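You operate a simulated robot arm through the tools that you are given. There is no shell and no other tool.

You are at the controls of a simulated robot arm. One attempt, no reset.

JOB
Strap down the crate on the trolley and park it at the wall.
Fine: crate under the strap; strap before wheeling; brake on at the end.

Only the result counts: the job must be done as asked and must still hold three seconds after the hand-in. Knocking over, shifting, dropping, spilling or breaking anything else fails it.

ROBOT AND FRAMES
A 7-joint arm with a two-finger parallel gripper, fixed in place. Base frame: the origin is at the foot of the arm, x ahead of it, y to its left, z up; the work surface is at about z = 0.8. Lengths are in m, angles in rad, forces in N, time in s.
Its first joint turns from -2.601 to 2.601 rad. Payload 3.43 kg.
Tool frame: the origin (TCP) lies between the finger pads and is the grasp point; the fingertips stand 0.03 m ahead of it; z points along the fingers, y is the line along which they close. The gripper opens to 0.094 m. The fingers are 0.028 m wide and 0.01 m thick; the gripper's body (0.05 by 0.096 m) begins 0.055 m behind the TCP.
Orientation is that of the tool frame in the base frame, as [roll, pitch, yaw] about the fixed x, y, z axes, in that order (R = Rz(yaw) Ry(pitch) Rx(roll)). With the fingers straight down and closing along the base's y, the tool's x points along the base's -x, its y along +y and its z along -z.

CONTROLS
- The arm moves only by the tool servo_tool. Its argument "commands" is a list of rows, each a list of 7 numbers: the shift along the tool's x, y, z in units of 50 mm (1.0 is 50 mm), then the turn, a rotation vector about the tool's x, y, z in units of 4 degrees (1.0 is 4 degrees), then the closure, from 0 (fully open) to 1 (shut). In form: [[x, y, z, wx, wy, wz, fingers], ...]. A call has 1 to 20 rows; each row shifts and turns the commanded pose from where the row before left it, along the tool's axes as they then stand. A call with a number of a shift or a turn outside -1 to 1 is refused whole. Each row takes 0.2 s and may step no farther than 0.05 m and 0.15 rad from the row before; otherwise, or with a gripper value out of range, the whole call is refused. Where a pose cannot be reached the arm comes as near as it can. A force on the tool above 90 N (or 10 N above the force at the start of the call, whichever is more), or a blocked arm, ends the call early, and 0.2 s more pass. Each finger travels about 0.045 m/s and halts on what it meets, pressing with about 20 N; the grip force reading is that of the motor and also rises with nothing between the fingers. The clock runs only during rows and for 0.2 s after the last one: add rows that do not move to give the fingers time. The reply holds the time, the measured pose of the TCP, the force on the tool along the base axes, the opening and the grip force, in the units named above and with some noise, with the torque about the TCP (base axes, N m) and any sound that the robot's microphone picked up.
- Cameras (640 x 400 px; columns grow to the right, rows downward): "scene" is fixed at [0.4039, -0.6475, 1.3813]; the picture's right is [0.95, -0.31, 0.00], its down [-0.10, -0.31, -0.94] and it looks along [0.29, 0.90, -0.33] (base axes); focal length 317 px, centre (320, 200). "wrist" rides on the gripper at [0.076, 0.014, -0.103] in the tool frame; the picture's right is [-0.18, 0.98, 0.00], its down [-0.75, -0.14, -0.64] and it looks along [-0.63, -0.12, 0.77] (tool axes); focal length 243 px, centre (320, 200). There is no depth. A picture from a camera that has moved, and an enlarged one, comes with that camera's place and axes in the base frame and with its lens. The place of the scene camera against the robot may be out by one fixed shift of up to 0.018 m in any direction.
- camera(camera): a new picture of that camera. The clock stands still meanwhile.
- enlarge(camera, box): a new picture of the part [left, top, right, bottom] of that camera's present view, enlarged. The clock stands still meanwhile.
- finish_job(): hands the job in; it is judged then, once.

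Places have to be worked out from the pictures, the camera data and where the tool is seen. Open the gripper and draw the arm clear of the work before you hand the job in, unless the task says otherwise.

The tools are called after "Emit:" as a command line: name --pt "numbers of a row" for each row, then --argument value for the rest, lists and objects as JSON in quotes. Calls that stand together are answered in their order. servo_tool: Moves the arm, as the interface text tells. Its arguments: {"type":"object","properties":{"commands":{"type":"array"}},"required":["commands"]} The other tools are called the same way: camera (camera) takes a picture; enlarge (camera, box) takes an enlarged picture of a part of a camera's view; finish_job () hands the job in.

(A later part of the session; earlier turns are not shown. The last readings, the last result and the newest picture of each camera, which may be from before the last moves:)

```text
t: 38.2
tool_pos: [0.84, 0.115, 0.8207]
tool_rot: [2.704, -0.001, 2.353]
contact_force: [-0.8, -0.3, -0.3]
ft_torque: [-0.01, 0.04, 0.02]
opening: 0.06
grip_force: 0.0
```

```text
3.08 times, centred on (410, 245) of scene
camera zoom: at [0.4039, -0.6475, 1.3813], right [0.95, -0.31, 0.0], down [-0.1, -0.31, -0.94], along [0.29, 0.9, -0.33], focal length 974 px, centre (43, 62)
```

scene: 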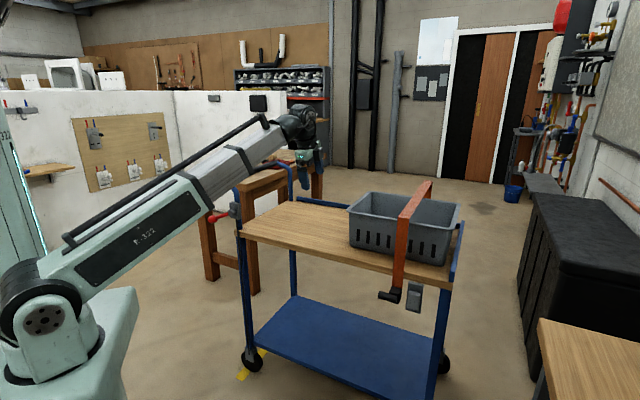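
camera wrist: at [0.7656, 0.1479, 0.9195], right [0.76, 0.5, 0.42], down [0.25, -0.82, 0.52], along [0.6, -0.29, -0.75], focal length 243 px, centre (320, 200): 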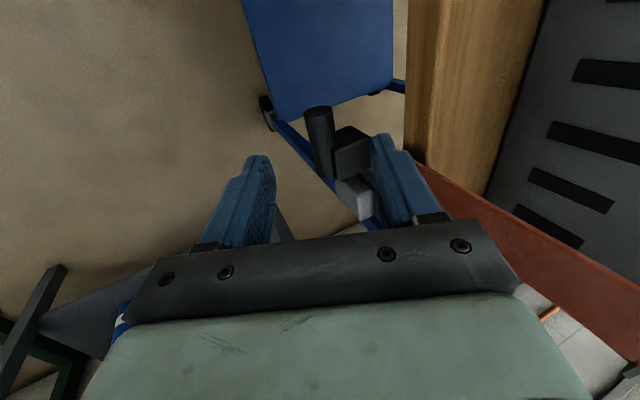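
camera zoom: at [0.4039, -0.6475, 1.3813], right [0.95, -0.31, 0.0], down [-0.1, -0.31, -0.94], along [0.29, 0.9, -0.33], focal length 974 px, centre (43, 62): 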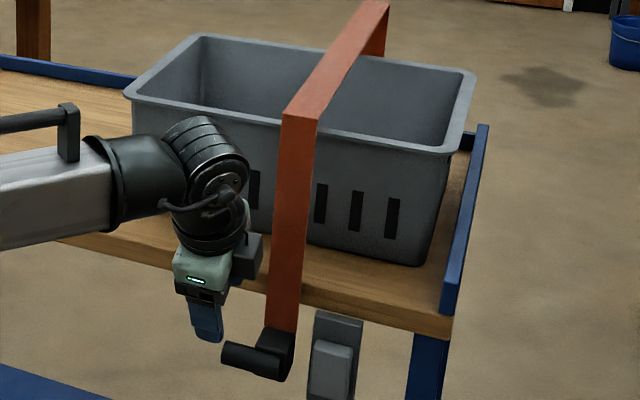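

The bar lines up with the finger axis; I'll advance 10 cm along the tool axis, nudging 5 mm toward the block, then check before closing.

Emit:
servo_tool --pt "-0.1 0 0.5 0 0 0 0.36" --pt "0 0 0.5 0 0 0 0.36" --pt "0 0 0.5 0 0 0 0.36" --pt "0 0 0.5 0 0 0 0.36" --pt "0 0 0 0 0 0 0.36"

Emit:
camera --camera "wrist"

Emit:
enlarge --camera "scene" --box '[355, 230, 455, 320]'

```text
t: 39.4
tool_pos: [0.8737, 0.1396, 0.7301]
tool_rot: [2.705, -0.002, 2.352]
contact_force: [0.4, 0.8, 0.1]
ft_torque: [-0.01, -0.01, 0.0]
opening: 0.0603
grip_force: 0.1
```

```text
taken
camera wrist: at [0.8006, 0.1709, 0.8291], right [0.76, 0.5, 0.42], down [0.25, -0.82, 0.52], along [0.6, -0.29, -0.75], focal length 243 px, centre (320, 200)
```

wrist: 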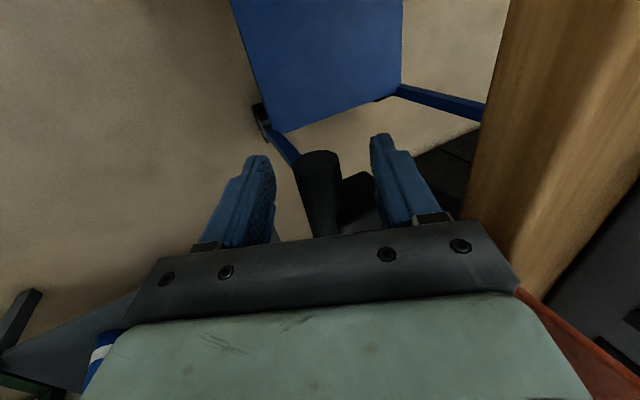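

```text
4.44 times, centred on (405, 275) of scene
camera zoom: at [0.4039, -0.6475, 1.3813], right [0.95, -0.31, 0.0], down [-0.1, -0.31, -0.94], along [0.29, 0.9, -0.33], focal length 1407 px, centre (-58, -133)
```

zoom: 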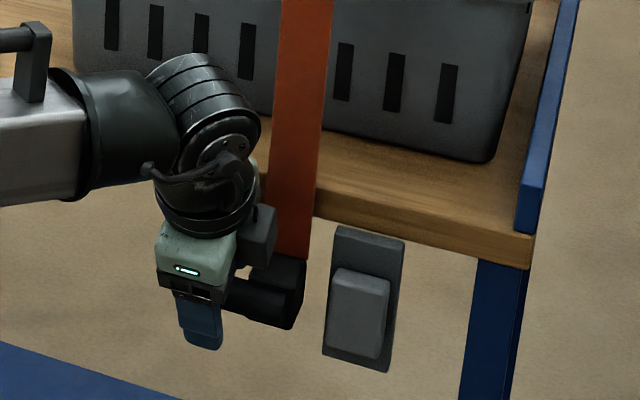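

The bar sits between the fingers with no contact. Closing the gripper on it.

Emit:
servo_tool --pt "0 0 0 0 0 0 0.6" --pt "0 0 0 0 0 0 0.8" --pt "0 0 0 0 0 0 1" --pt "0 0 0 0 0 0 1" --pt "0 0 0 0 0 0 1" --pt "0 0 0 0 0 0 1"

Emit:
camera --camera "wrist"

Emit:
enlarge --camera "scene" --box '[355, 230, 455, 320]'

```text
t: 40.8
tool_pos: [0.8736, 0.1383, 0.7298]
tool_rot: [2.705, -0.002, 2.353]
contact_force: [-8.3, -7.5, -7.2]
ft_torque: [-0.22, 0.02, 0.21]
opening: 0.0255
grip_force: 45.1
```

```text
taken
camera wrist: at [0.8001, 0.1703, 0.8291], right [0.76, 0.5, 0.41], down [0.25, -0.82, 0.52], along [0.6, -0.29, -0.75], focal length 243 px, centre (320, 200)
```

wrist: 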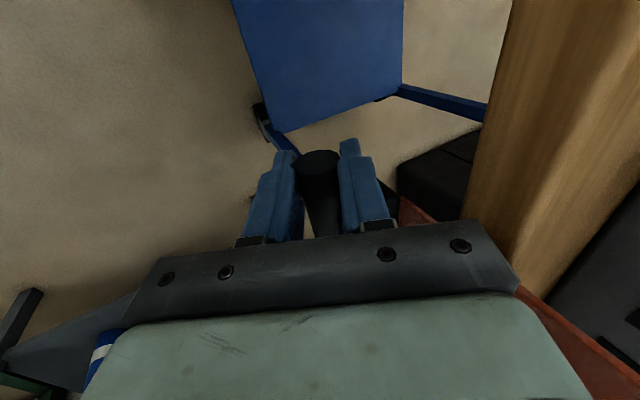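

```text
4.44 times, centred on (405, 275) of scene
camera zoom: at [0.4039, -0.6475, 1.3813], right [0.95, -0.31, 0.0], down [-0.1, -0.31, -0.94], along [0.29, 0.9, -0.33], focal length 1407 px, centre (-58, -133)
```

zoom: 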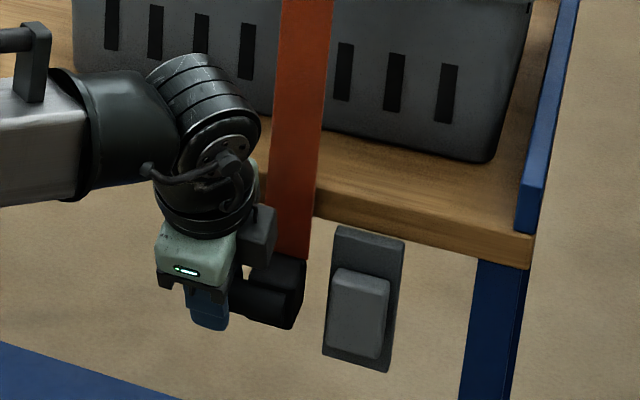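

Gripped firmly (opening 25 mm). Now I'll test the strap's movement with a gentle 2 cm downward pull and watch the force.

Emit:
servo_tool --pt "0 -0.085 0.181 0 0 0 1" --pt "0 -0.085 0.181 0 0 0 1" --pt "0 0 0 0 0 0 1"

Emit:
enlarge --camera "scene" --box '[340, 170, 480, 320]'

```text
t: 41.6
tool_pos: [0.8737, 0.1384, 0.7121]
tool_rot: [2.706, 0.0, 2.353]
contact_force: [-7.9, -15.5, 2.8]
ft_torque: [-0.21, -0.05, 0.11]
opening: 0.0256
grip_force: 45.2
```

```text
2.67 times, centred on (410, 245) of scene
camera zoom: at [0.4039, -0.6475, 1.3813], right [0.95, -0.31, 0.0], down [-0.1, -0.31, -0.94], along [0.29, 0.9, -0.33], focal length 844 px, centre (80, 80)
```

zoom: 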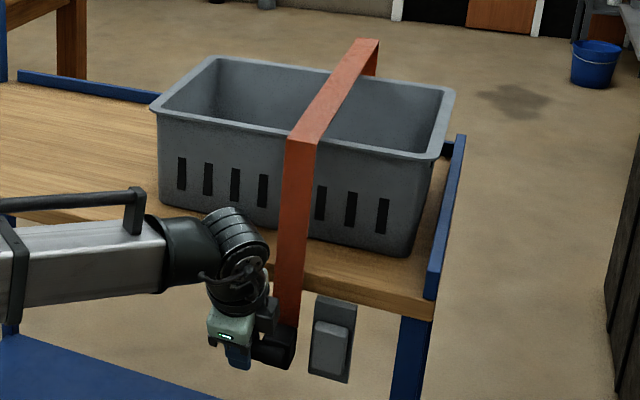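

The whole strap slid down about 1.8 cm with little resistance, so it tightens vertically. I'll keep pulling down in small steps and watch the force and any sound.

Emit:
servo_tool --pt "0 -0.085 0.181 0 0 0 1" --pt "0 -0.085 0.181 0 0 0 1" --pt "0 0 0 0 0 0 1"

Emit:
enlarge --camera "scene" --box '[340, 170, 480, 320]'

```text
t: 42.4
tool_pos: [0.8738, 0.1377, 0.6923]
tool_rot: [2.706, -0.001, 2.352]
contact_force: [-4.6, -39.0, 4.3]
ft_torque: [0.23, 0.6, 0.38]
opening: 0.0255
grip_force: 44.5
```

```text
2.67 times, centred on (410, 245) of scene
camera zoom: at [0.4039, -0.6475, 1.3813], right [0.95, -0.31, 0.0], down [-0.1, -0.31, -0.94], along [0.29, 0.9, -0.33], focal length 844 px, centre (80, 80)
```

zoom: 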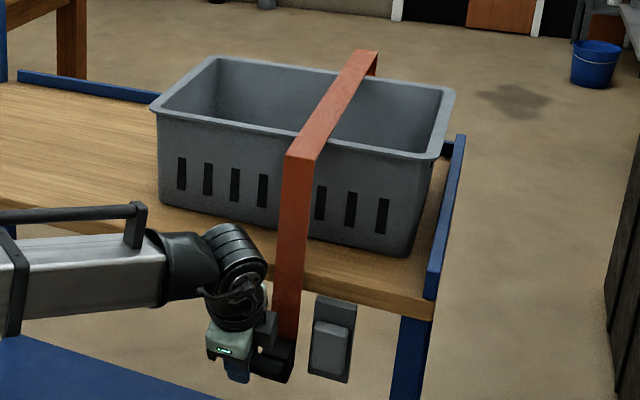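

The strap has come down about 4 cm and should be close to the crate rim; a sideways force has built up from a 2 mm misalignment. I'll relieve that while pulling down another centimetre.

Emit:
servo_tool --pt "-0.03 -0.025 -0.012 0 0 0 1" --pt "0 -0.042 0.09 0 0 0 1" --pt "0 -0.042 0.09 0 0 0 1" --pt "0 0 0 0 0 0 1"

Emit:
enlarge --camera "scene" --box '[340, 170, 480, 320]'

Emit:
camera --camera "wrist"

```text
t: 43.5
tool_pos: [0.8734, 0.1386, 0.6878]
tool_rot: [2.695, 0.002, 2.352]
contact_force: [-11.4, -7.0, 28.6]
ft_torque: [0.03, 0.04, 0.3]
opening: 0.0257
grip_force: 44.8
stopped in row 4: the force on the tool passed its limit at 92 N (the readings are from after the stop); the commanded pose is now the measured one
```

```text
2.67 times, centred on (410, 245) of scene
camera zoom: at [0.4039, -0.6475, 1.3813], right [0.95, -0.31, 0.0], down [-0.1, -0.31, -0.94], along [0.29, 0.9, -0.33], focal length 844 px, centre (80, 80)
```

zoom: 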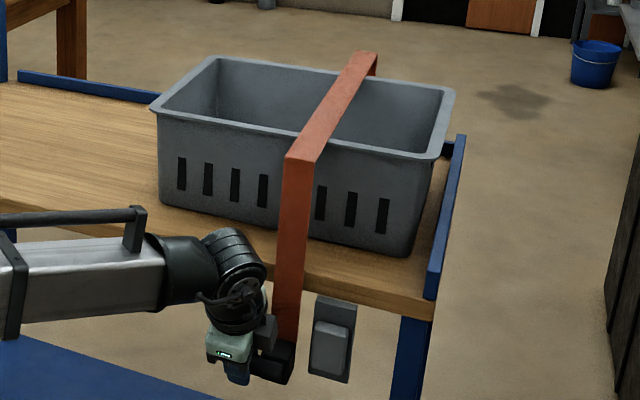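

```text
taken
camera wrist: at [0.7989, 0.1699, 0.7866], right [0.76, 0.49, 0.43], down [0.24, -0.82, 0.52], along [0.61, -0.29, -0.74], focal length 243 px, centre (320, 200)
```

wrist: 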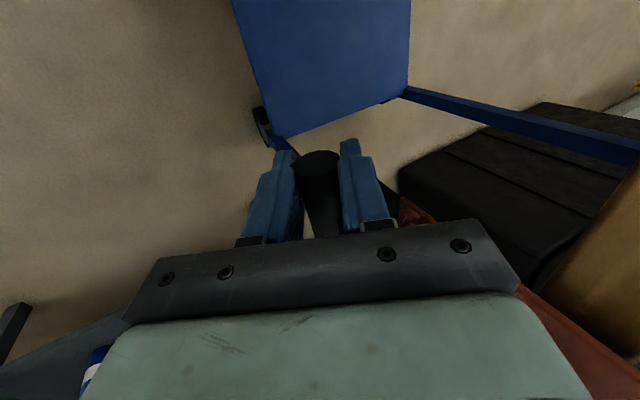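

The strap hit a firm stop at 4.2 cm of travel, which means it is now down on the crate rim. No click was heard, so I'll relax slightly and probe sideways toward the catch by 1 cm.

Emit:
servo_tool --pt "0 0.017 -0.036 0 0 0 1" --pt "-0.1 0 0 0 0 0 1" --pt "-0.1 0 0 0 0 0 1" --pt "0 0 0 0 0 0 1"

Emit:
enlarge --camera "scene" --box '[340, 170, 480, 320]'

```text
t: 44.5
tool_pos: [0.877, 0.1349, 0.6892]
tool_rot: [2.697, -0.01, 2.357]
contact_force: [-52.0, 28.3, 25.3]
ft_torque: [-0.06, 0.02, 0.66]
opening: 0.0258
grip_force: 44.6
```

```text
2.67 times, centred on (410, 245) of scene
camera zoom: at [0.4039, -0.6475, 1.3813], right [0.95, -0.31, 0.0], down [-0.1, -0.31, -0.94], along [0.29, 0.9, -0.33], focal length 844 px, centre (80, 80)
```

zoom: 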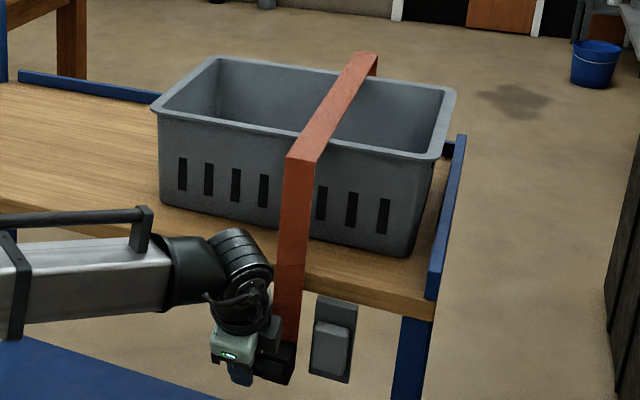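

Sideways it resists stiffly (59 N), so the strap only moves vertically. I'll undo the sideways probe, relax, and release the bar to see whether the strap holds its tightened position.

Emit:
servo_tool --pt "0.1 0 0 0 0 0 1" --pt "0.1 0 0 0 0 0 1" --pt "0 0 0 0 0 0 1"

Emit:
servo_tool --pt "0 0 0 0 0 0 0.7" --pt "0 0 0 0 0 0 0.5" --pt "0 0 0 0 0 0 0.36" --pt "0 0 0 0 0 0 0.36"

Emit:
enlarge --camera "scene" --box '[340, 170, 480, 320]'

Emit:
camera --camera "wrist"

```text
t: 45.4
tool_pos: [0.8778, 0.1356, 0.6879]
tool_rot: [2.695, 0.005, 2.351]
contact_force: [-13.0, -21.5, 23.3]
ft_torque: [-0.07, 0.63, 0.44]
opening: 0.0259
grip_force: 45.0
```

```text
t: 46.4
tool_pos: [0.8754, 0.1388, 0.687]
tool_rot: [2.695, -0.001, 2.351]
contact_force: [0.3, -0.3, 0.1]
ft_torque: [0.01, -0.02, 0.01]
opening: 0.0604
grip_force: 0.0
```

```text
2.67 times, centred on (410, 245) of scene
camera zoom: at [0.4039, -0.6475, 1.3813], right [0.95, -0.31, 0.0], down [-0.1, -0.31, -0.94], along [0.29, 0.9, -0.33], focal length 844 px, centre (80, 80)
```

zoom: 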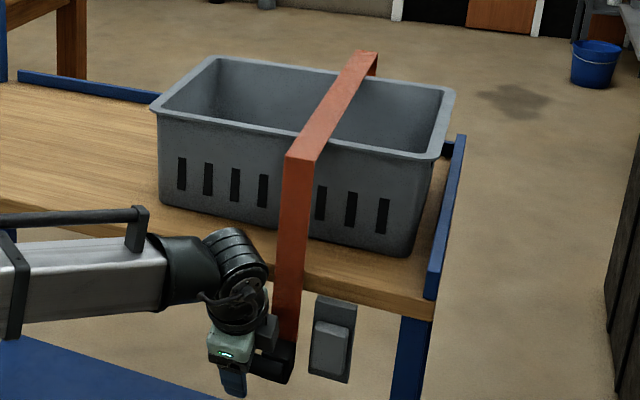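

```text
taken
camera wrist: at [0.8012, 0.1702, 0.786], right [0.76, 0.49, 0.43], down [0.24, -0.82, 0.52], along [0.6, -0.29, -0.74], focal length 243 px, centre (320, 200)
```

wrist: 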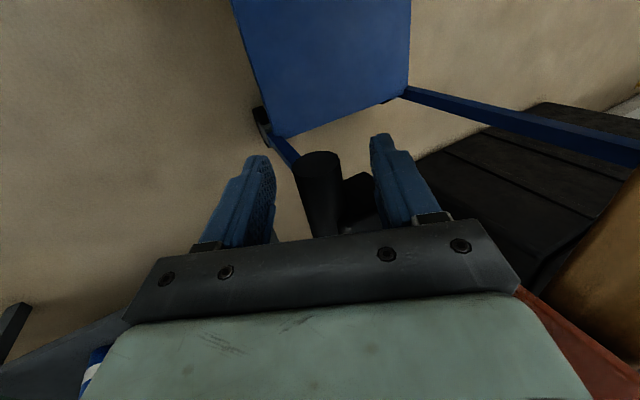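

The strap stayed down after release. I'll zoom in on the strap against the crate rim and on the buckle and catch to see whether something still needs locking.

Emit:
enlarge --camera "scene" --box '[380, 175, 440, 240]'

Emit:
enlarge --camera "scene" --box '[380, 270, 440, 320]'

```text
6.15 times, centred on (410, 208) of scene
camera zoom: at [0.4039, -0.6475, 1.3813], right [0.95, -0.31, 0.0], down [-0.1, -0.31, -0.94], along [0.29, 0.9, -0.33], focal length 1948 px, centre (-234, 154)
```

zoom: 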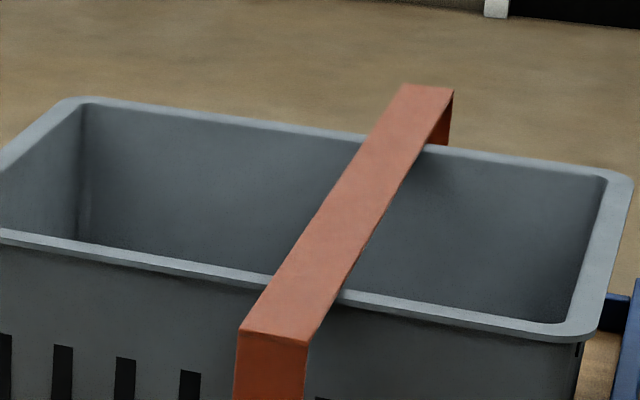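

```text
8.00 times, centred on (410, 295) of scene
camera zoom: at [0.4039, -0.6475, 1.3813], right [0.95, -0.31, 0.0], down [-0.1, -0.31, -0.94], along [0.29, 0.9, -0.33], focal length 2533 px, centre (-400, -560)
```

zoom: 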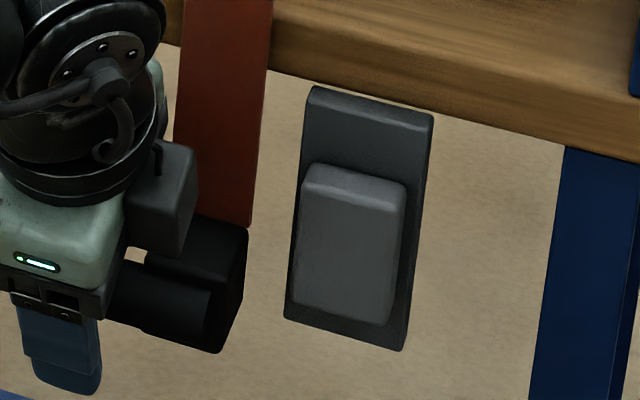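

The strap lies on the crate rim. To see whether it is latched or only held by friction, I'll re-grip the bar and gently try lifting it a few millimetres.

Emit:
servo_tool --pt "0 0 0 0 0 0 0.6" --pt "0 0 0 0 0 0 0.8" --pt "0 0 0 0 0 0 1" --pt "0 0 0 0 0 0 1" --pt "0 0 0 0 0 0 1"

Emit:
servo_tool --pt "0 0.017 -0.036 0 0 0 1" --pt "0 0.017 -0.036 0 0 0 1" --pt "0 0 0 0 0 0 1"

```text
t: 47.5
tool_pos: [0.8754, 0.1384, 0.6865]
tool_rot: [2.695, 0.0, 2.352]
contact_force: [-4.0, -3.7, -3.0]
ft_torque: [-0.12, 0.02, 0.19]
opening: 0.0277
grip_force: 45.1
```

```text
t: 48.4
tool_pos: [0.8752, 0.1375, 0.689]
tool_rot: [2.699, 0.0, 2.351]
contact_force: [-5.7, -11.4, -33.6]
ft_torque: [-0.35, -0.23, 0.43]
opening: 0.0258
grip_force: 44.4
```

Emit:
servo_tool --pt "0 0.017 -0.036 0 0 0 1" --pt "0 0.017 -0.036 0 0 0 1" --pt "0 0 0 0 0 0 1"

Emit:
enlarge --camera "scene" --box '[380, 175, 440, 240]'

```text
t: 49.1
tool_pos: [0.8727, 0.1382, 0.6912]
tool_rot: [2.706, -0.002, 2.355]
contact_force: [-12.4, -16.8, -64.7]
ft_torque: [-0.17, 0.12, 0.04]
opening: 0.0255
grip_force: 45.1
```

```text
6.15 times, centred on (410, 208) of scene
camera zoom: at [0.4039, -0.6475, 1.3813], right [0.95, -0.31, 0.0], down [-0.1, -0.31, -0.94], along [0.29, 0.9, -0.33], focal length 1948 px, centre (-234, 154)
```

zoom: 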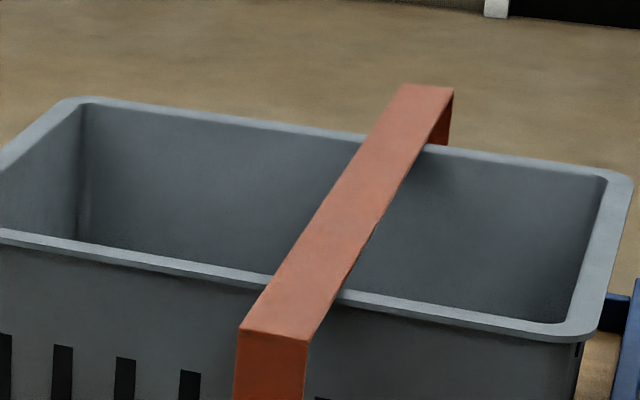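

The strap resists 65 N of lift without budging, so it has ratcheted and locked on the crate. Next I'll ease the load, let go of the bar, and retreat toward the robot.

Emit:
servo_tool --pt "0 -0.034 0.072 0 0 0 1" --pt "0 -0.017 0.036 0 0 0 1" --pt "0 0 0 0 0 0 0.7" --pt "0 0 0 0 0 0 0.4" --pt "0 0 0 0 0 0 0.36" --pt "0 0 0 0 0 0 0.36"

Emit:
servo_tool --pt "0 0 -0.6 0 0 0 0.36" --pt "0 0 -0.6 0 0 0 0.36" --pt "0 0 -0.8 0 0 0 0.36" --pt "0 0 -0.9 0 0 0 0.2" --pt "0 0 -0.9 0 0 0 0" --pt "0 0 -0.9 0 0 0 0" --pt "0 0 -0.9 0 0 0 0" --pt "0 0 0 0 0 0 0"

Emit:
camera --camera "scene"

Emit:
camera --camera "wrist"

```text
t: 50.5
tool_pos: [0.875, 0.1403, 0.6894]
tool_rot: [2.696, -0.001, 2.353]
contact_force: [0.1, -0.2, -0.3]
ft_torque: [-0.02, 0.01, -0.01]
opening: 0.06
grip_force: 0.1
```

```text
t: 52.4
tool_pos: [0.7866, 0.0577, 0.9434]
tool_rot: [2.694, -0.001, 2.352]
contact_force: [0.2, -0.6, -0.6]
ft_torque: [-0.01, -0.02, 0.0]
opening: 0.094
grip_force: 0.1
```

```text
taken
```

scene: 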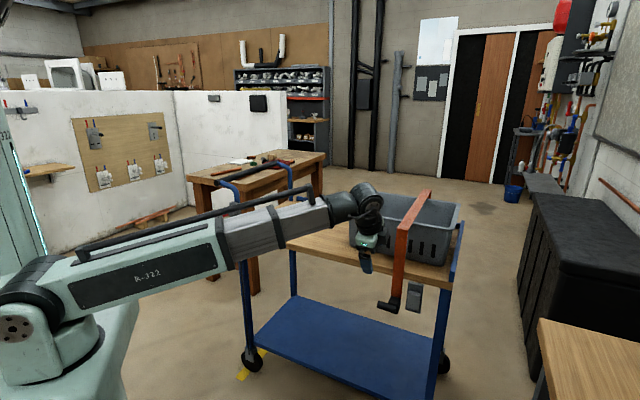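

```text
taken
camera wrist: at [0.713, 0.0883, 1.0428], right [0.76, 0.49, 0.42], down [0.24, -0.82, 0.52], along [0.6, -0.29, -0.74], focal length 243 px, centre (320, 200)
```

wrist: 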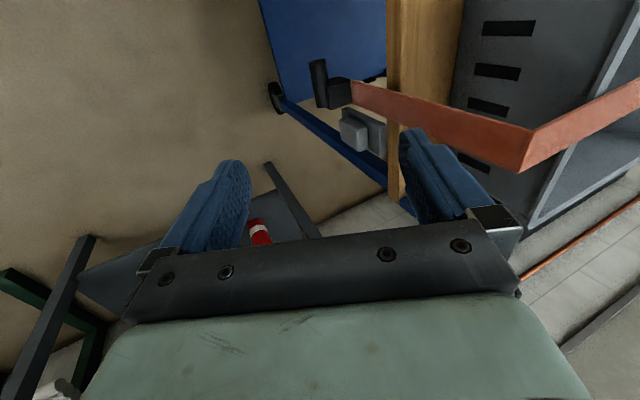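

Emit:
enlarge --camera "wrist" --box '[260, 40, 420, 200]'

Emit:
enlarge --camera "scene" --box '[360, 200, 460, 320]'

```text
2.50 times, centred on (340, 120) of wrist
camera zoom: at [0.713, 0.0883, 1.0428], right [0.76, 0.49, 0.42], down [0.24, -0.82, 0.52], along [0.6, -0.29, -0.74], focal length 606 px, centre (270, 400)
```

zoom: 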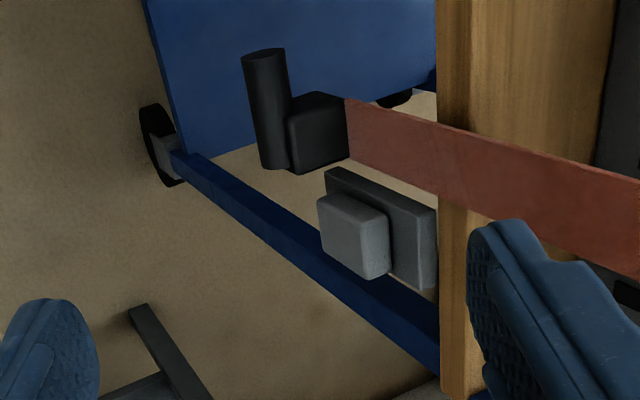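

```text
3.33 times, centred on (410, 260) of scene
camera zoom: at [0.4039, -0.6475, 1.3813], right [0.95, -0.31, 0.0], down [-0.1, -0.31, -0.94], along [0.29, 0.9, -0.33], focal length 1055 px, centre (20, 0)
```

zoom: 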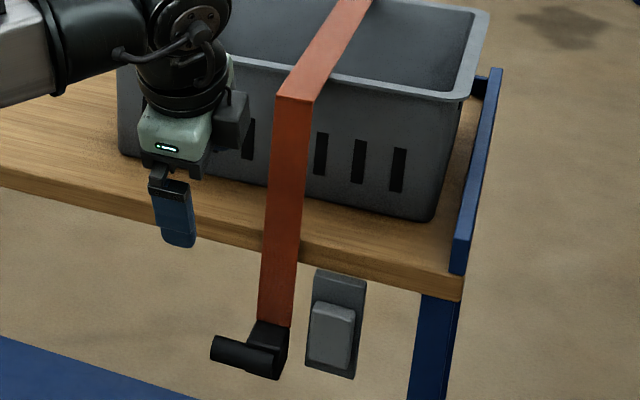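

The strap is tight on the crate. Now I'll straighten the tool and travel along the robot side of the trolley to the red brake lever at the handle post.

Emit:
servo_tool --pt "0 0 0 1 0 0 0" --pt "0 0 0 1 0 0 0" --pt "0 0 0 1 0 0 0" --pt "0 0 0 1 0 0 0" --pt "0 0 0 1 0 0 0" --pt "0 0 0 1 0 0 0" --pt "0 0 0 0.4 0 0 0" --pt "0 0.5 -0.7 0 0 0 0" --pt "0 0.5 -0.6 0 0 0 0" --pt "0 0.5 -0.4 0 0 0 0" --pt "0 0 0 0 0 0 0"

Emit:
servo_tool --pt "0.95 0 0 0 0 0 0" --pt "0.95 0 0 0 0 0 0" --pt "0.95 0 0 0 0 0 0" --pt "0.95 0 0 0 0 0 0" --pt "0.95 0 0 0 0 0 0" --pt "0.95 0 0 0 0 0 0" --pt "0.95 0 0 0 0 0 0" --pt "0.95 0 0 0 0 0 0" --pt "0.95 0 0 0 0 0 0" --pt "0.95 0 0 0 0 0 0" --pt "0.95 0 0 0 0 0 0" --pt "0.95 0 0 0 0 0 0" --pt "0.95 0 0 0 0 0 0" --pt "0.95 0 0 0 0 0 0" --pt "0 0 0 0 0 0 0"

Emit:
camera --camera "wrist"

Emit:
camera --camera "scene"

```text
t: 54.8
tool_pos: [0.8432, 0.1105, 1.0273]
tool_rot: [3.141, -0.001, 2.354]
contact_force: [-0.7, 0.4, -0.2]
ft_torque: [-0.01, 0.03, 0.0]
opening: 0.0938
grip_force: 0.1
```

```text
t: 58.0
tool_pos: [0.3716, 0.5775, 1.0238]
tool_rot: [3.142, 0.0, 2.35]
contact_force: [0.5, 0.1, 0.3]
ft_torque: [-0.02, 0.06, -0.01]
opening: 0.0939
grip_force: 0.1
```

```text
taken
camera wrist: at [0.3294, 0.6412, 1.1273], right [0.83, 0.56, 0.0], down [0.43, -0.63, 0.64], along [0.36, -0.53, -0.77], focal length 243 px, centre (320, 200)
```

wrist: 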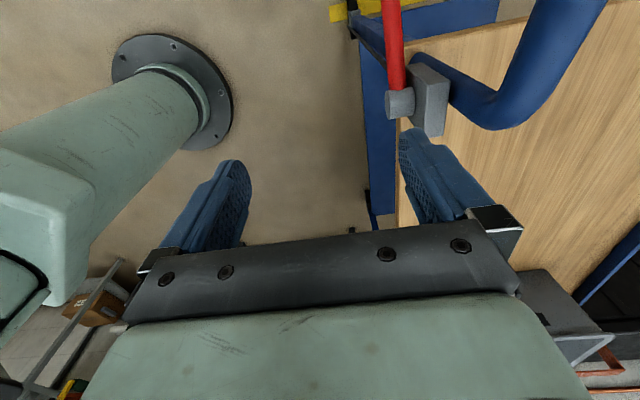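

```text
taken
```

scene: 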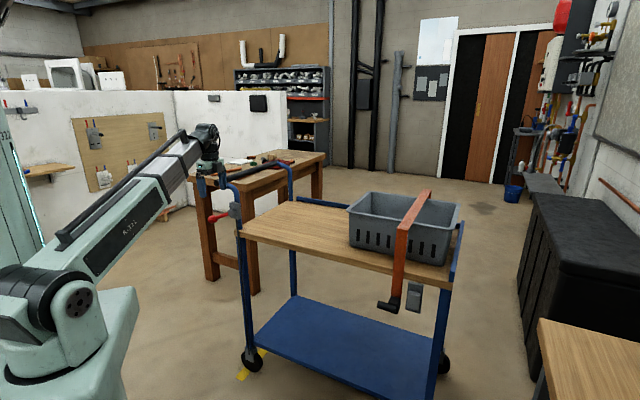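

Emit:
servo_tool --pt "0.9 0 0 0 0 0 0" --pt "0.9 0 0 0 0 0 0" --pt "0.4 0 0 0 0 0 0" --pt "0 0 0 0 0 0 0"

Emit:
camera --camera "wrist"

Emit:
enlarge --camera "wrist" --box '[280, 0, 480, 160]'

Emit:
enlarge --camera "scene" --box '[190, 180, 260, 240]'

```text
t: 59.0
tool_pos: [0.2943, 0.6556, 1.0243]
tool_rot: [-3.14, 0.0, 2.352]
contact_force: [-0.5, 1.2, -0.3]
ft_torque: [0.02, -0.02, -0.03]
opening: 0.0942
grip_force: 0.0
```

```text
taken
camera wrist: at [0.2527, 0.7206, 1.1269], right [0.83, 0.56, 0.0], down [0.43, -0.63, 0.64], along [0.36, -0.53, -0.77], focal length 243 px, centre (320, 200)
```

wrist: 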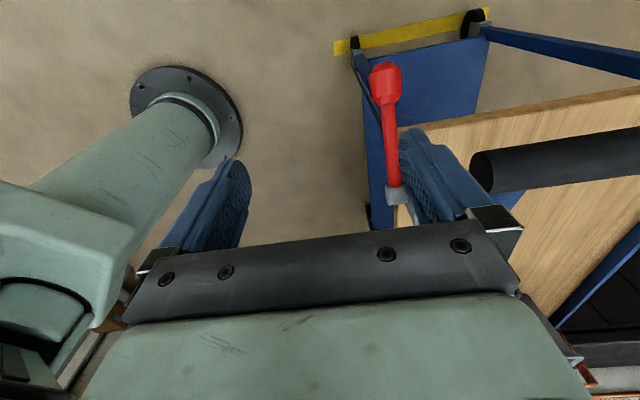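

```text
2.50 times, centred on (380, 80) of wrist
camera zoom: at [0.2527, 0.7206, 1.1269], right [0.83, 0.56, 0.0], down [0.43, -0.63, 0.64], along [0.36, -0.53, -0.77], focal length 606 px, centre (170, 500)
```

zoom: 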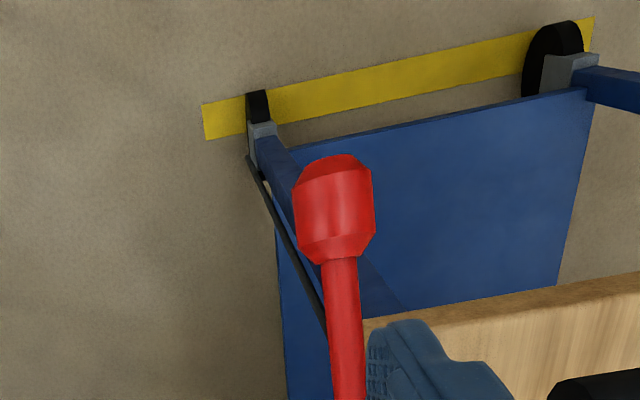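

```text
6.67 times, centred on (225, 210) of scene
camera zoom: at [0.4039, -0.6475, 1.3813], right [0.95, -0.31, 0.0], down [-0.1, -0.31, -0.94], along [0.29, 0.9, -0.33], focal length 2111 px, centre (953, 133)
```

zoom: 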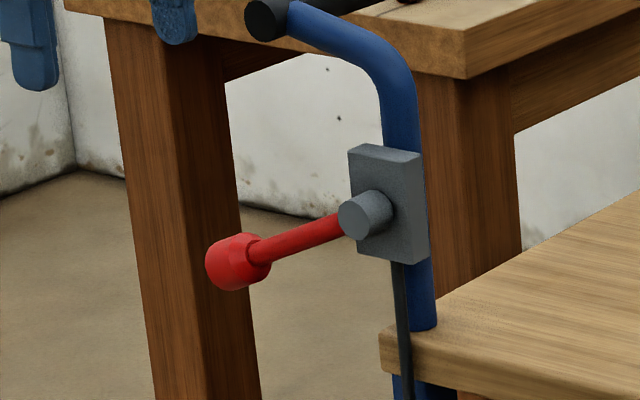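

The brake knob is at about (0.352, 0.700, 0.846) and its pivot at (0.429, 0.622, 0.902), with the lever pointing 27° below horizontal toward the handle side. I'll tilt about 36° so the hand clears the handle bar, and move to a pre-grasp pose.

Emit:
servo_tool --pt "0 0 0 -1 0 0 0.25" --pt "0 0 0 -1 0 0 0.25" --pt "0 0 0 -1 0 0 0.25" --pt "0 0 0 -1 0 0 0.25" --pt "0 0 0 -1 0 0 0.25" --pt "0 0 0 -1 0 0 0.25" --pt "0 0 0 -1 0 0 0.25" --pt "0 0 0 -1 0 0 0.25" --pt "0 0 0 -1 0 0 0.25" --pt "-0.06 -0.305 0.511 0 0 0 0.25" --pt "-0.06 -0.305 0.511 0 0 0 0.25" --pt "-0.06 -0.305 0.511 0 0 0 0.25" --pt "0 0 0 0 0 0 0.25"

Emit:
camera --camera "wrist"

Emit:
enlarge --camera "scene" --box '[170, 130, 290, 240]'

```text
t: 61.8
tool_pos: [0.3083, 0.6526, 0.9374]
tool_rot: [2.512, -0.001, 2.352]
contact_force: [-0.5, -0.7, 0.2]
ft_torque: [0.04, 0.01, -0.01]
opening: 0.0703
grip_force: 0.1
```

```text
taken
camera wrist: at [0.2214, 0.6722, 1.0289], right [0.69, 0.43, 0.58], down [0.18, -0.88, 0.44], along [0.7, -0.2, -0.69], focal length 243 px, centre (320, 200)
```

wrist: 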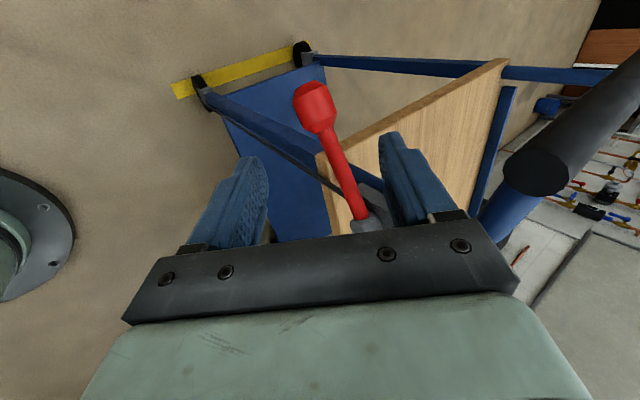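

```text
3.64 times, centred on (230, 185) of scene
camera zoom: at [0.4039, -0.6475, 1.3813], right [0.95, -0.31, 0.0], down [-0.1, -0.31, -0.94], along [0.29, 0.9, -0.33], focal length 1151 px, centre (647, 254)
```

zoom: 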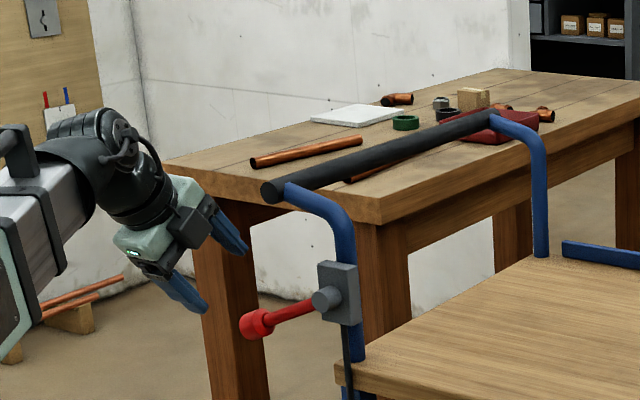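

Alignment with the knob is within about 5 mm. I'll advance 10 cm along the tool axis and check.

Emit:
servo_tool --pt "0.06 -0.06 0.5 0 0 0 0.25" --pt "0 0 0.5 0 0 0 0.25" --pt "0 0 0.5 0 0 0 0.25" --pt "0 0 0.5 0 0 0 0.25" --pt "0 0 0 0 0 0 0.25"

Emit:
camera --camera "wrist"

Emit:
enlarge --camera "scene" --box '[170, 130, 290, 240]'

```text
t: 63.0
tool_pos: [0.3476, 0.6989, 0.8552]
tool_rot: [2.514, 0.0, 2.353]
contact_force: [0.7, -0.1, 0.0]
ft_torque: [0.04, -0.05, 0.01]
opening: 0.0704
grip_force: 0.1
```

```text
taken
camera wrist: at [0.261, 0.7176, 0.9469], right [0.69, 0.43, 0.58], down [0.18, -0.88, 0.44], along [0.7, -0.2, -0.69], focal length 243 px, centre (320, 200)
```

wrist: 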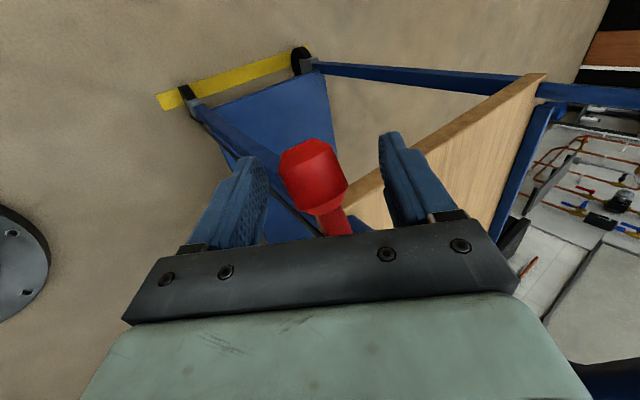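

```text
3.64 times, centred on (230, 185) of scene
camera zoom: at [0.4039, -0.6475, 1.3813], right [0.95, -0.31, 0.0], down [-0.1, -0.31, -0.94], along [0.29, 0.9, -0.33], focal length 1151 px, centre (647, 254)
```

zoom: 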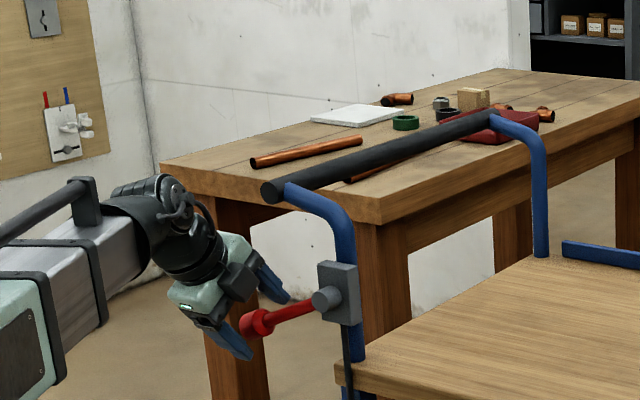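

The knob is between the fingers. Closing on it.

Emit:
servo_tool --pt "0 0 0 0 0 0 0.45" --pt "0 0 0 0 0 0 0.6" --pt "0 0 0 0 0 0 0.8" --pt "0 0 0 0 0 0 0.9" --pt "0 0 0 0 0 0 0.9" --pt "0 0 0 0 0 0 0.9"

Emit:
camera --camera "wrist"

```text
t: 64.3
tool_pos: [0.3463, 0.6975, 0.8572]
tool_rot: [2.516, 0.001, 2.352]
contact_force: [-17.3, -11.6, -7.3]
ft_torque: [-0.15, 0.78, 1.07]
opening: 0.0372
grip_force: 45.0
```

```text
taken
camera wrist: at [0.26, 0.7169, 0.9469], right [0.69, 0.43, 0.58], down [0.18, -0.88, 0.44], along [0.7, -0.2, -0.69], focal length 243 px, centre (320, 200)
```

wrist: 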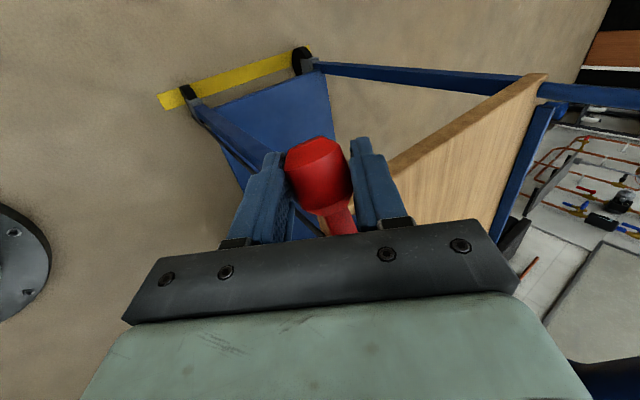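

Gripped the knob (37 mm). Now I'll try lifting it along its arc by 2 cm and watch the force.

Emit:
servo_tool --pt "0.045 0.052 -0.072 0 0 0 0.9" --pt "0.045 0.052 -0.072 0 0 0 0.9" --pt "0.043 0.054 -0.074 0 0 0 0.9" --pt "0.043 0.054 -0.074 0 0 0 0.9" --pt "0 0 0 0 0 0 0.9"

Emit:
enlarge --camera "scene" --box '[170, 130, 290, 240]'

```text
t: 65.5
tool_pos: [0.3438, 0.7023, 0.8728]
tool_rot: [2.516, 0.004, 2.352]
contact_force: [2.5, -29.1, -0.7]
ft_torque: [-0.05, 0.5, 1.01]
opening: 0.0363
grip_force: 45.1
```

```text
3.64 times, centred on (230, 185) of scene
camera zoom: at [0.4039, -0.6475, 1.3813], right [0.95, -0.31, 0.0], down [-0.1, -0.31, -0.94], along [0.29, 0.9, -0.33], focal length 1151 px, centre (647, 254)
```

zoom: 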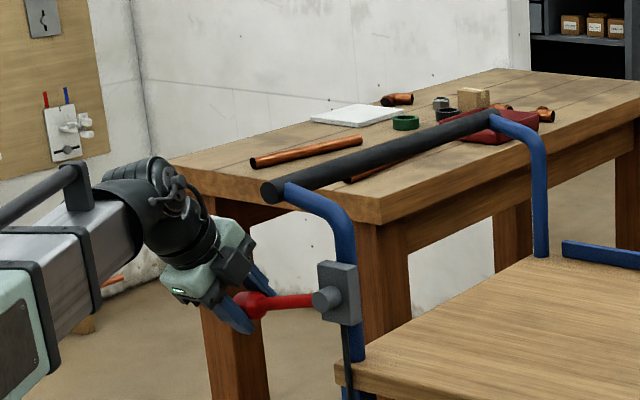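

The lever lifts easily. I'll continue lifting along the arc toward horizontal, correcting slightly for the sideways load.

Emit:
servo_tool --pt "0.02 0.056 -0.081 0 0 0 0.9" --pt "0.018 0.056 -0.081 0 0 0 0.9" --pt "0.016 0.056 -0.081 0 0 0 0.9" --pt "0.012 0.056 -0.081 0 0 0 0.9" --pt "0.01 0.056 -0.081 0 0 0 0.9" --pt "0.006 0.056 -0.081 0 0 0 0.9" --pt "0.003 0.056 -0.081 0 0 0 0.9" --pt "0 0.056 -0.081 0 0 0 0.9" --pt "0 0 0 0 0 0 0.9"

Emit:
enlarge --camera "scene" --box '[170, 130, 290, 240]'

```text
t: 67.5
tool_pos: [0.3363, 0.7068, 0.912]
tool_rot: [2.514, -0.001, 2.353]
contact_force: [-9.4, -4.7, -13.4]
ft_torque: [1.21, 1.3, -0.06]
opening: 0.0335
grip_force: 45.3
```

```text
3.64 times, centred on (230, 185) of scene
camera zoom: at [0.4039, -0.6475, 1.3813], right [0.95, -0.31, 0.0], down [-0.1, -0.31, -0.94], along [0.29, 0.9, -0.33], focal length 1151 px, centre (647, 254)
```

zoom: 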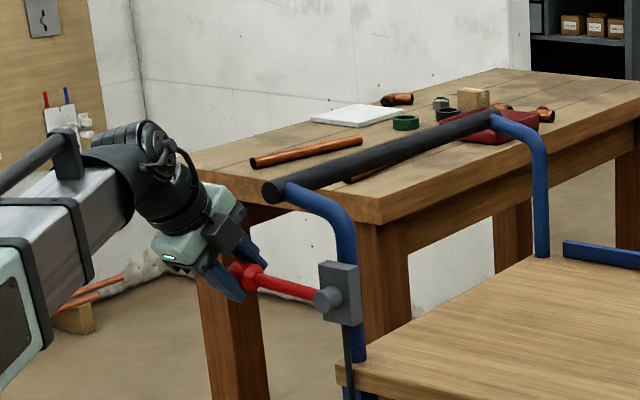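

Emit:
servo_tool --pt "-0.004 0.058 -0.08 0 0 0 0.9" --pt "-0.008 0.058 -0.08 0 0 0 0.9" --pt "-0.012 0.058 -0.08 0 0 0 0.9" --pt "-0.015 0.058 -0.08 0 0 0 0.9" --pt "-0.018 0.057 -0.08 0 0 0 0.9" --pt "-0.022 0.057 -0.079 0 0 0 0.9" --pt "-0.026 0.057 -0.078 0 0 0 0.9" --pt "-0.03 0.056 -0.077 0 0 0 0.9" --pt "0 0 0 0 0 0 0.9"

Emit:
enlarge --camera "scene" --box '[170, 130, 290, 240]'

Emit:
camera --camera "wrist"

```text
t: 69.5
tool_pos: [0.3408, 0.7008, 0.9517]
tool_rot: [2.512, 0.0, 2.355]
contact_force: [-13.2, -7.4, -9.8]
ft_torque: [1.01, 1.32, -0.02]
opening: 0.0368
grip_force: 44.9
```

```text
3.64 times, centred on (230, 185) of scene
camera zoom: at [0.4039, -0.6475, 1.3813], right [0.95, -0.31, 0.0], down [-0.1, -0.31, -0.94], along [0.29, 0.9, -0.33], focal length 1151 px, centre (647, 254)
```

zoom: 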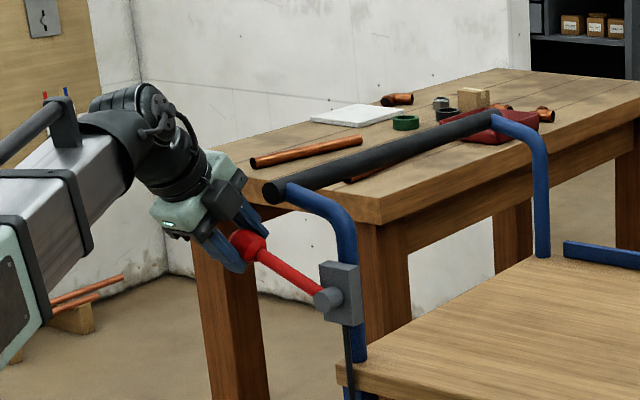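

```text
taken
camera wrist: at [0.2549, 0.7204, 1.0426], right [0.69, 0.43, 0.58], down [0.18, -0.88, 0.44], along [0.7, -0.2, -0.69], focal length 243 px, centre (320, 200)
```

wrist: 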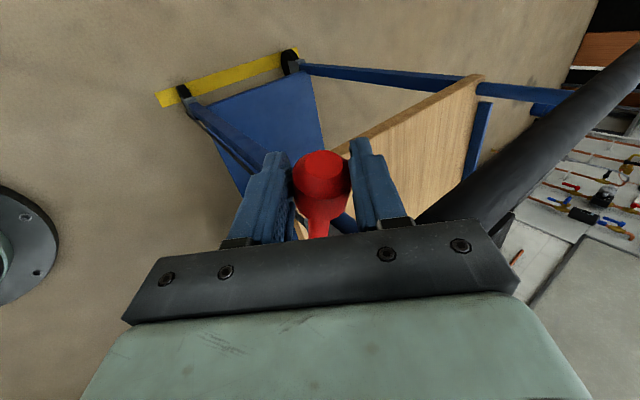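

The lever is about 20° above horizontal and still free. I'll go a little further, watching for a stop, since the fingers are nearing the handle bar.

Emit:
servo_tool --pt "-0.035 0.053 -0.073 0 0 0 0.9" --pt "-0.038 0.052 -0.071 0 0 0 0.9" --pt "-0.04 0.051 -0.07 0 0 0 0.9" --pt "0 0 0 0 0 0 0.9"

Emit:
enlarge --camera "scene" --box '[170, 130, 290, 240]'

```text
t: 70.5
tool_pos: [0.3446, 0.6953, 0.9621]
tool_rot: [2.524, 0.003, 2.351]
contact_force: [-15.1, -12.2, -47.2]
ft_torque: [0.24, 1.12, -0.58]
opening: 0.0369
grip_force: 44.9
```

```text
3.64 times, centred on (230, 185) of scene
camera zoom: at [0.4039, -0.6475, 1.3813], right [0.95, -0.31, 0.0], down [-0.1, -0.31, -0.94], along [0.29, 0.9, -0.33], focal length 1151 px, centre (647, 254)
```

zoom: 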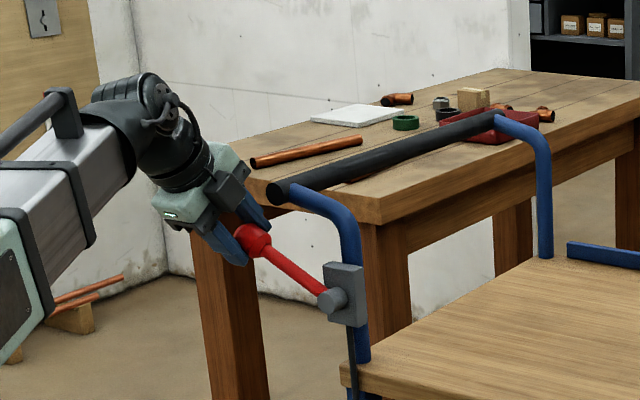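

A stop was reached at about +27°, and the trolley shifted a few millimetres, so the brake is now released. Still holding the knob, I'll ease the upward load and gently push the trolley 5 cm toward the wall.

Emit:
servo_tool --pt "0 -0.024 0.032 0 0 0 0.9" --pt "-0.2 0 0 0 0 0 0.9" --pt "-0.2 0 0 0 0 0 0.9" --pt "-0.2 0 0 0 0 0 0.9" --pt "-0.2 0 0 0 0 0 0.9" --pt "-0.2 0 0 0 0 0 0.9" --pt "0 0 0 0 0 0 0.9"

Emit:
camera --camera "scene"

Emit:
camera --camera "wrist"

```text
t: 72.2
tool_pos: [0.381, 0.6587, 0.96]
tool_rot: [2.52, 0.003, 2.348]
contact_force: [-14.3, -22.8, -22.7]
ft_torque: [-0.1, 0.93, -0.82]
opening: 0.0368
grip_force: 45.2
```

```text
taken
```

scene: 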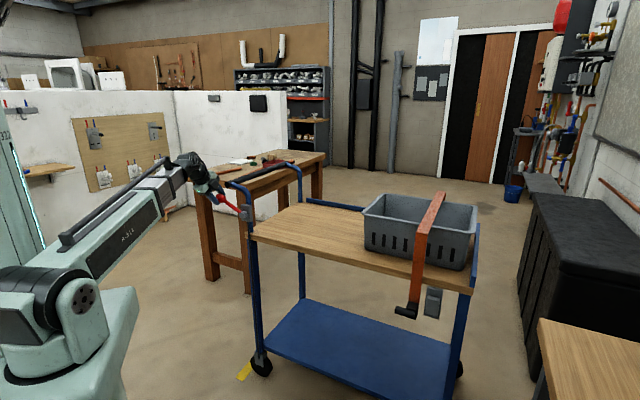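

```text
taken
camera wrist: at [0.2949, 0.6794, 1.0525], right [0.7, 0.43, 0.57], down [0.18, -0.88, 0.44], along [0.69, -0.21, -0.69], focal length 243 px, centre (320, 200)
```

wrist: 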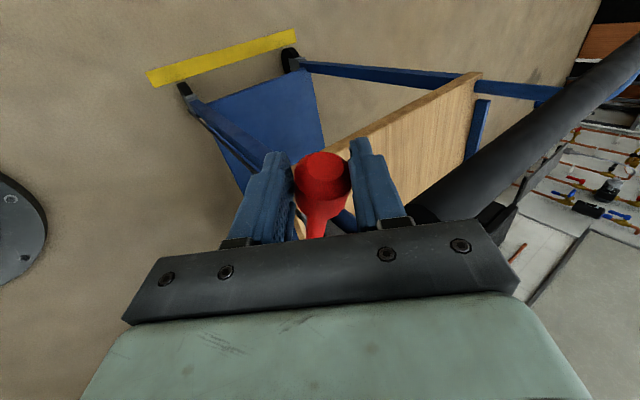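

The trolley rolls straight, with both handle-end wheels moving evenly off the tape. I'll continue pushing 16 cm with a small correction for the sideways load.

Emit:
servo_tool --pt "-0.2 -0.021 -0.015 0 0 0 0.9" --pt "-0.35 -0.003 -0.002 0 0 0 0.9" --pt "-0.4 -0.003 -0.002 0 0 0 0.9" --pt "-0.4 -0.003 -0.002 0 0 0 0.9" --pt "-0.4 -0.003 -0.002 0 0 0 0.9" --pt "-0.4 -0.003 -0.002 0 0 0 0.9" --pt "-0.4 -0.003 -0.002 0 0 0 0.9" --pt "-0.4 -0.003 -0.002 0 0 0 0.9" --pt "-0.25 -0.003 -0.002 0 0 0 0.9" --pt "0 0 0 0 0 0 0.9"

Emit:
camera --camera "scene"

Emit:
camera --camera "wrist"

```text
t: 74.3
tool_pos: [0.4947, 0.5457, 0.9628]
tool_rot: [2.514, 0.002, 2.35]
contact_force: [4.1, -4.0, -27.7]
ft_torque: [-0.21, 0.51, -0.78]
opening: 0.0368
grip_force: 44.8
```

```text
taken
```

scene: 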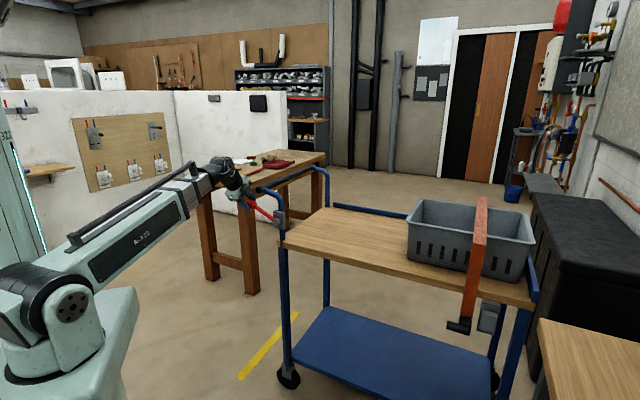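

```text
taken
camera wrist: at [0.4072, 0.5647, 1.0539], right [0.69, 0.43, 0.58], down [0.18, -0.88, 0.44], along [0.7, -0.2, -0.69], focal length 243 px, centre (320, 200)
```

wrist: 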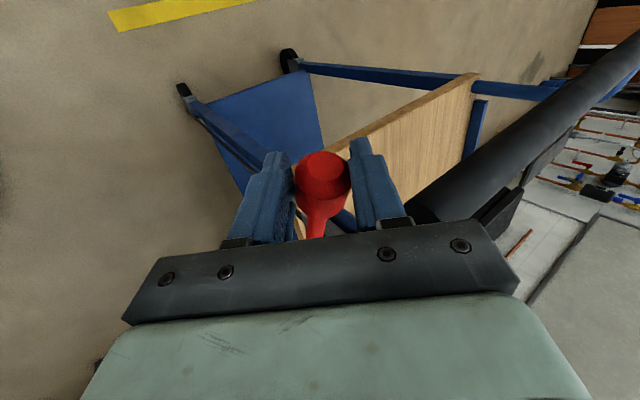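

About 21 cm travelled, side loads small. Before going further I'll check the clearance between the buckle and the wooden table at the lower right.

Emit:
enlarge --camera "scene" --box '[420, 260, 640, 400]'

Emit:
enlarge --camera "wrist" --box '[400, 0, 640, 300]'

```text
2.86 times, centred on (530, 330) of scene
camera zoom: at [0.4039, -0.6475, 1.3813], right [0.95, -0.31, 0.0], down [-0.1, -0.31, -0.94], along [0.29, 0.9, -0.33], focal length 905 px, centre (-280, -171)
```

zoom: 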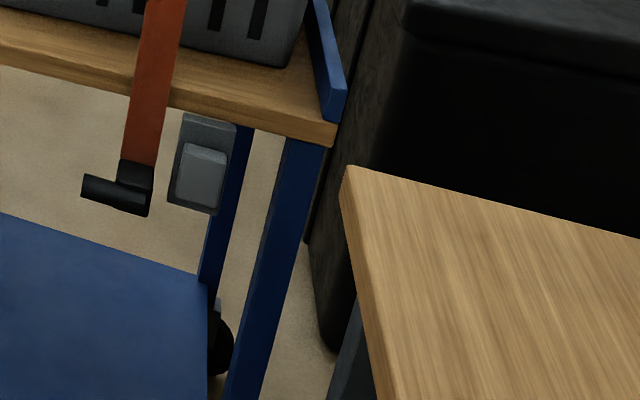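

```text
1.33 times, centred on (520, 150) of wrist
camera zoom: at [0.4072, 0.5647, 1.0539], right [0.69, 0.43, 0.58], down [0.18, -0.88, 0.44], along [0.7, -0.2, -0.69], focal length 324 px, centre (53, 267)
```

zoom: 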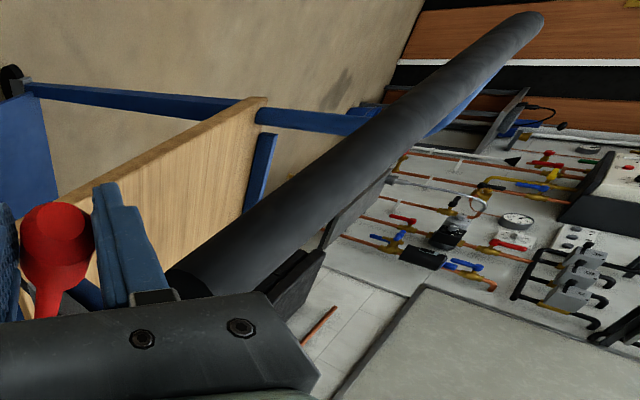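

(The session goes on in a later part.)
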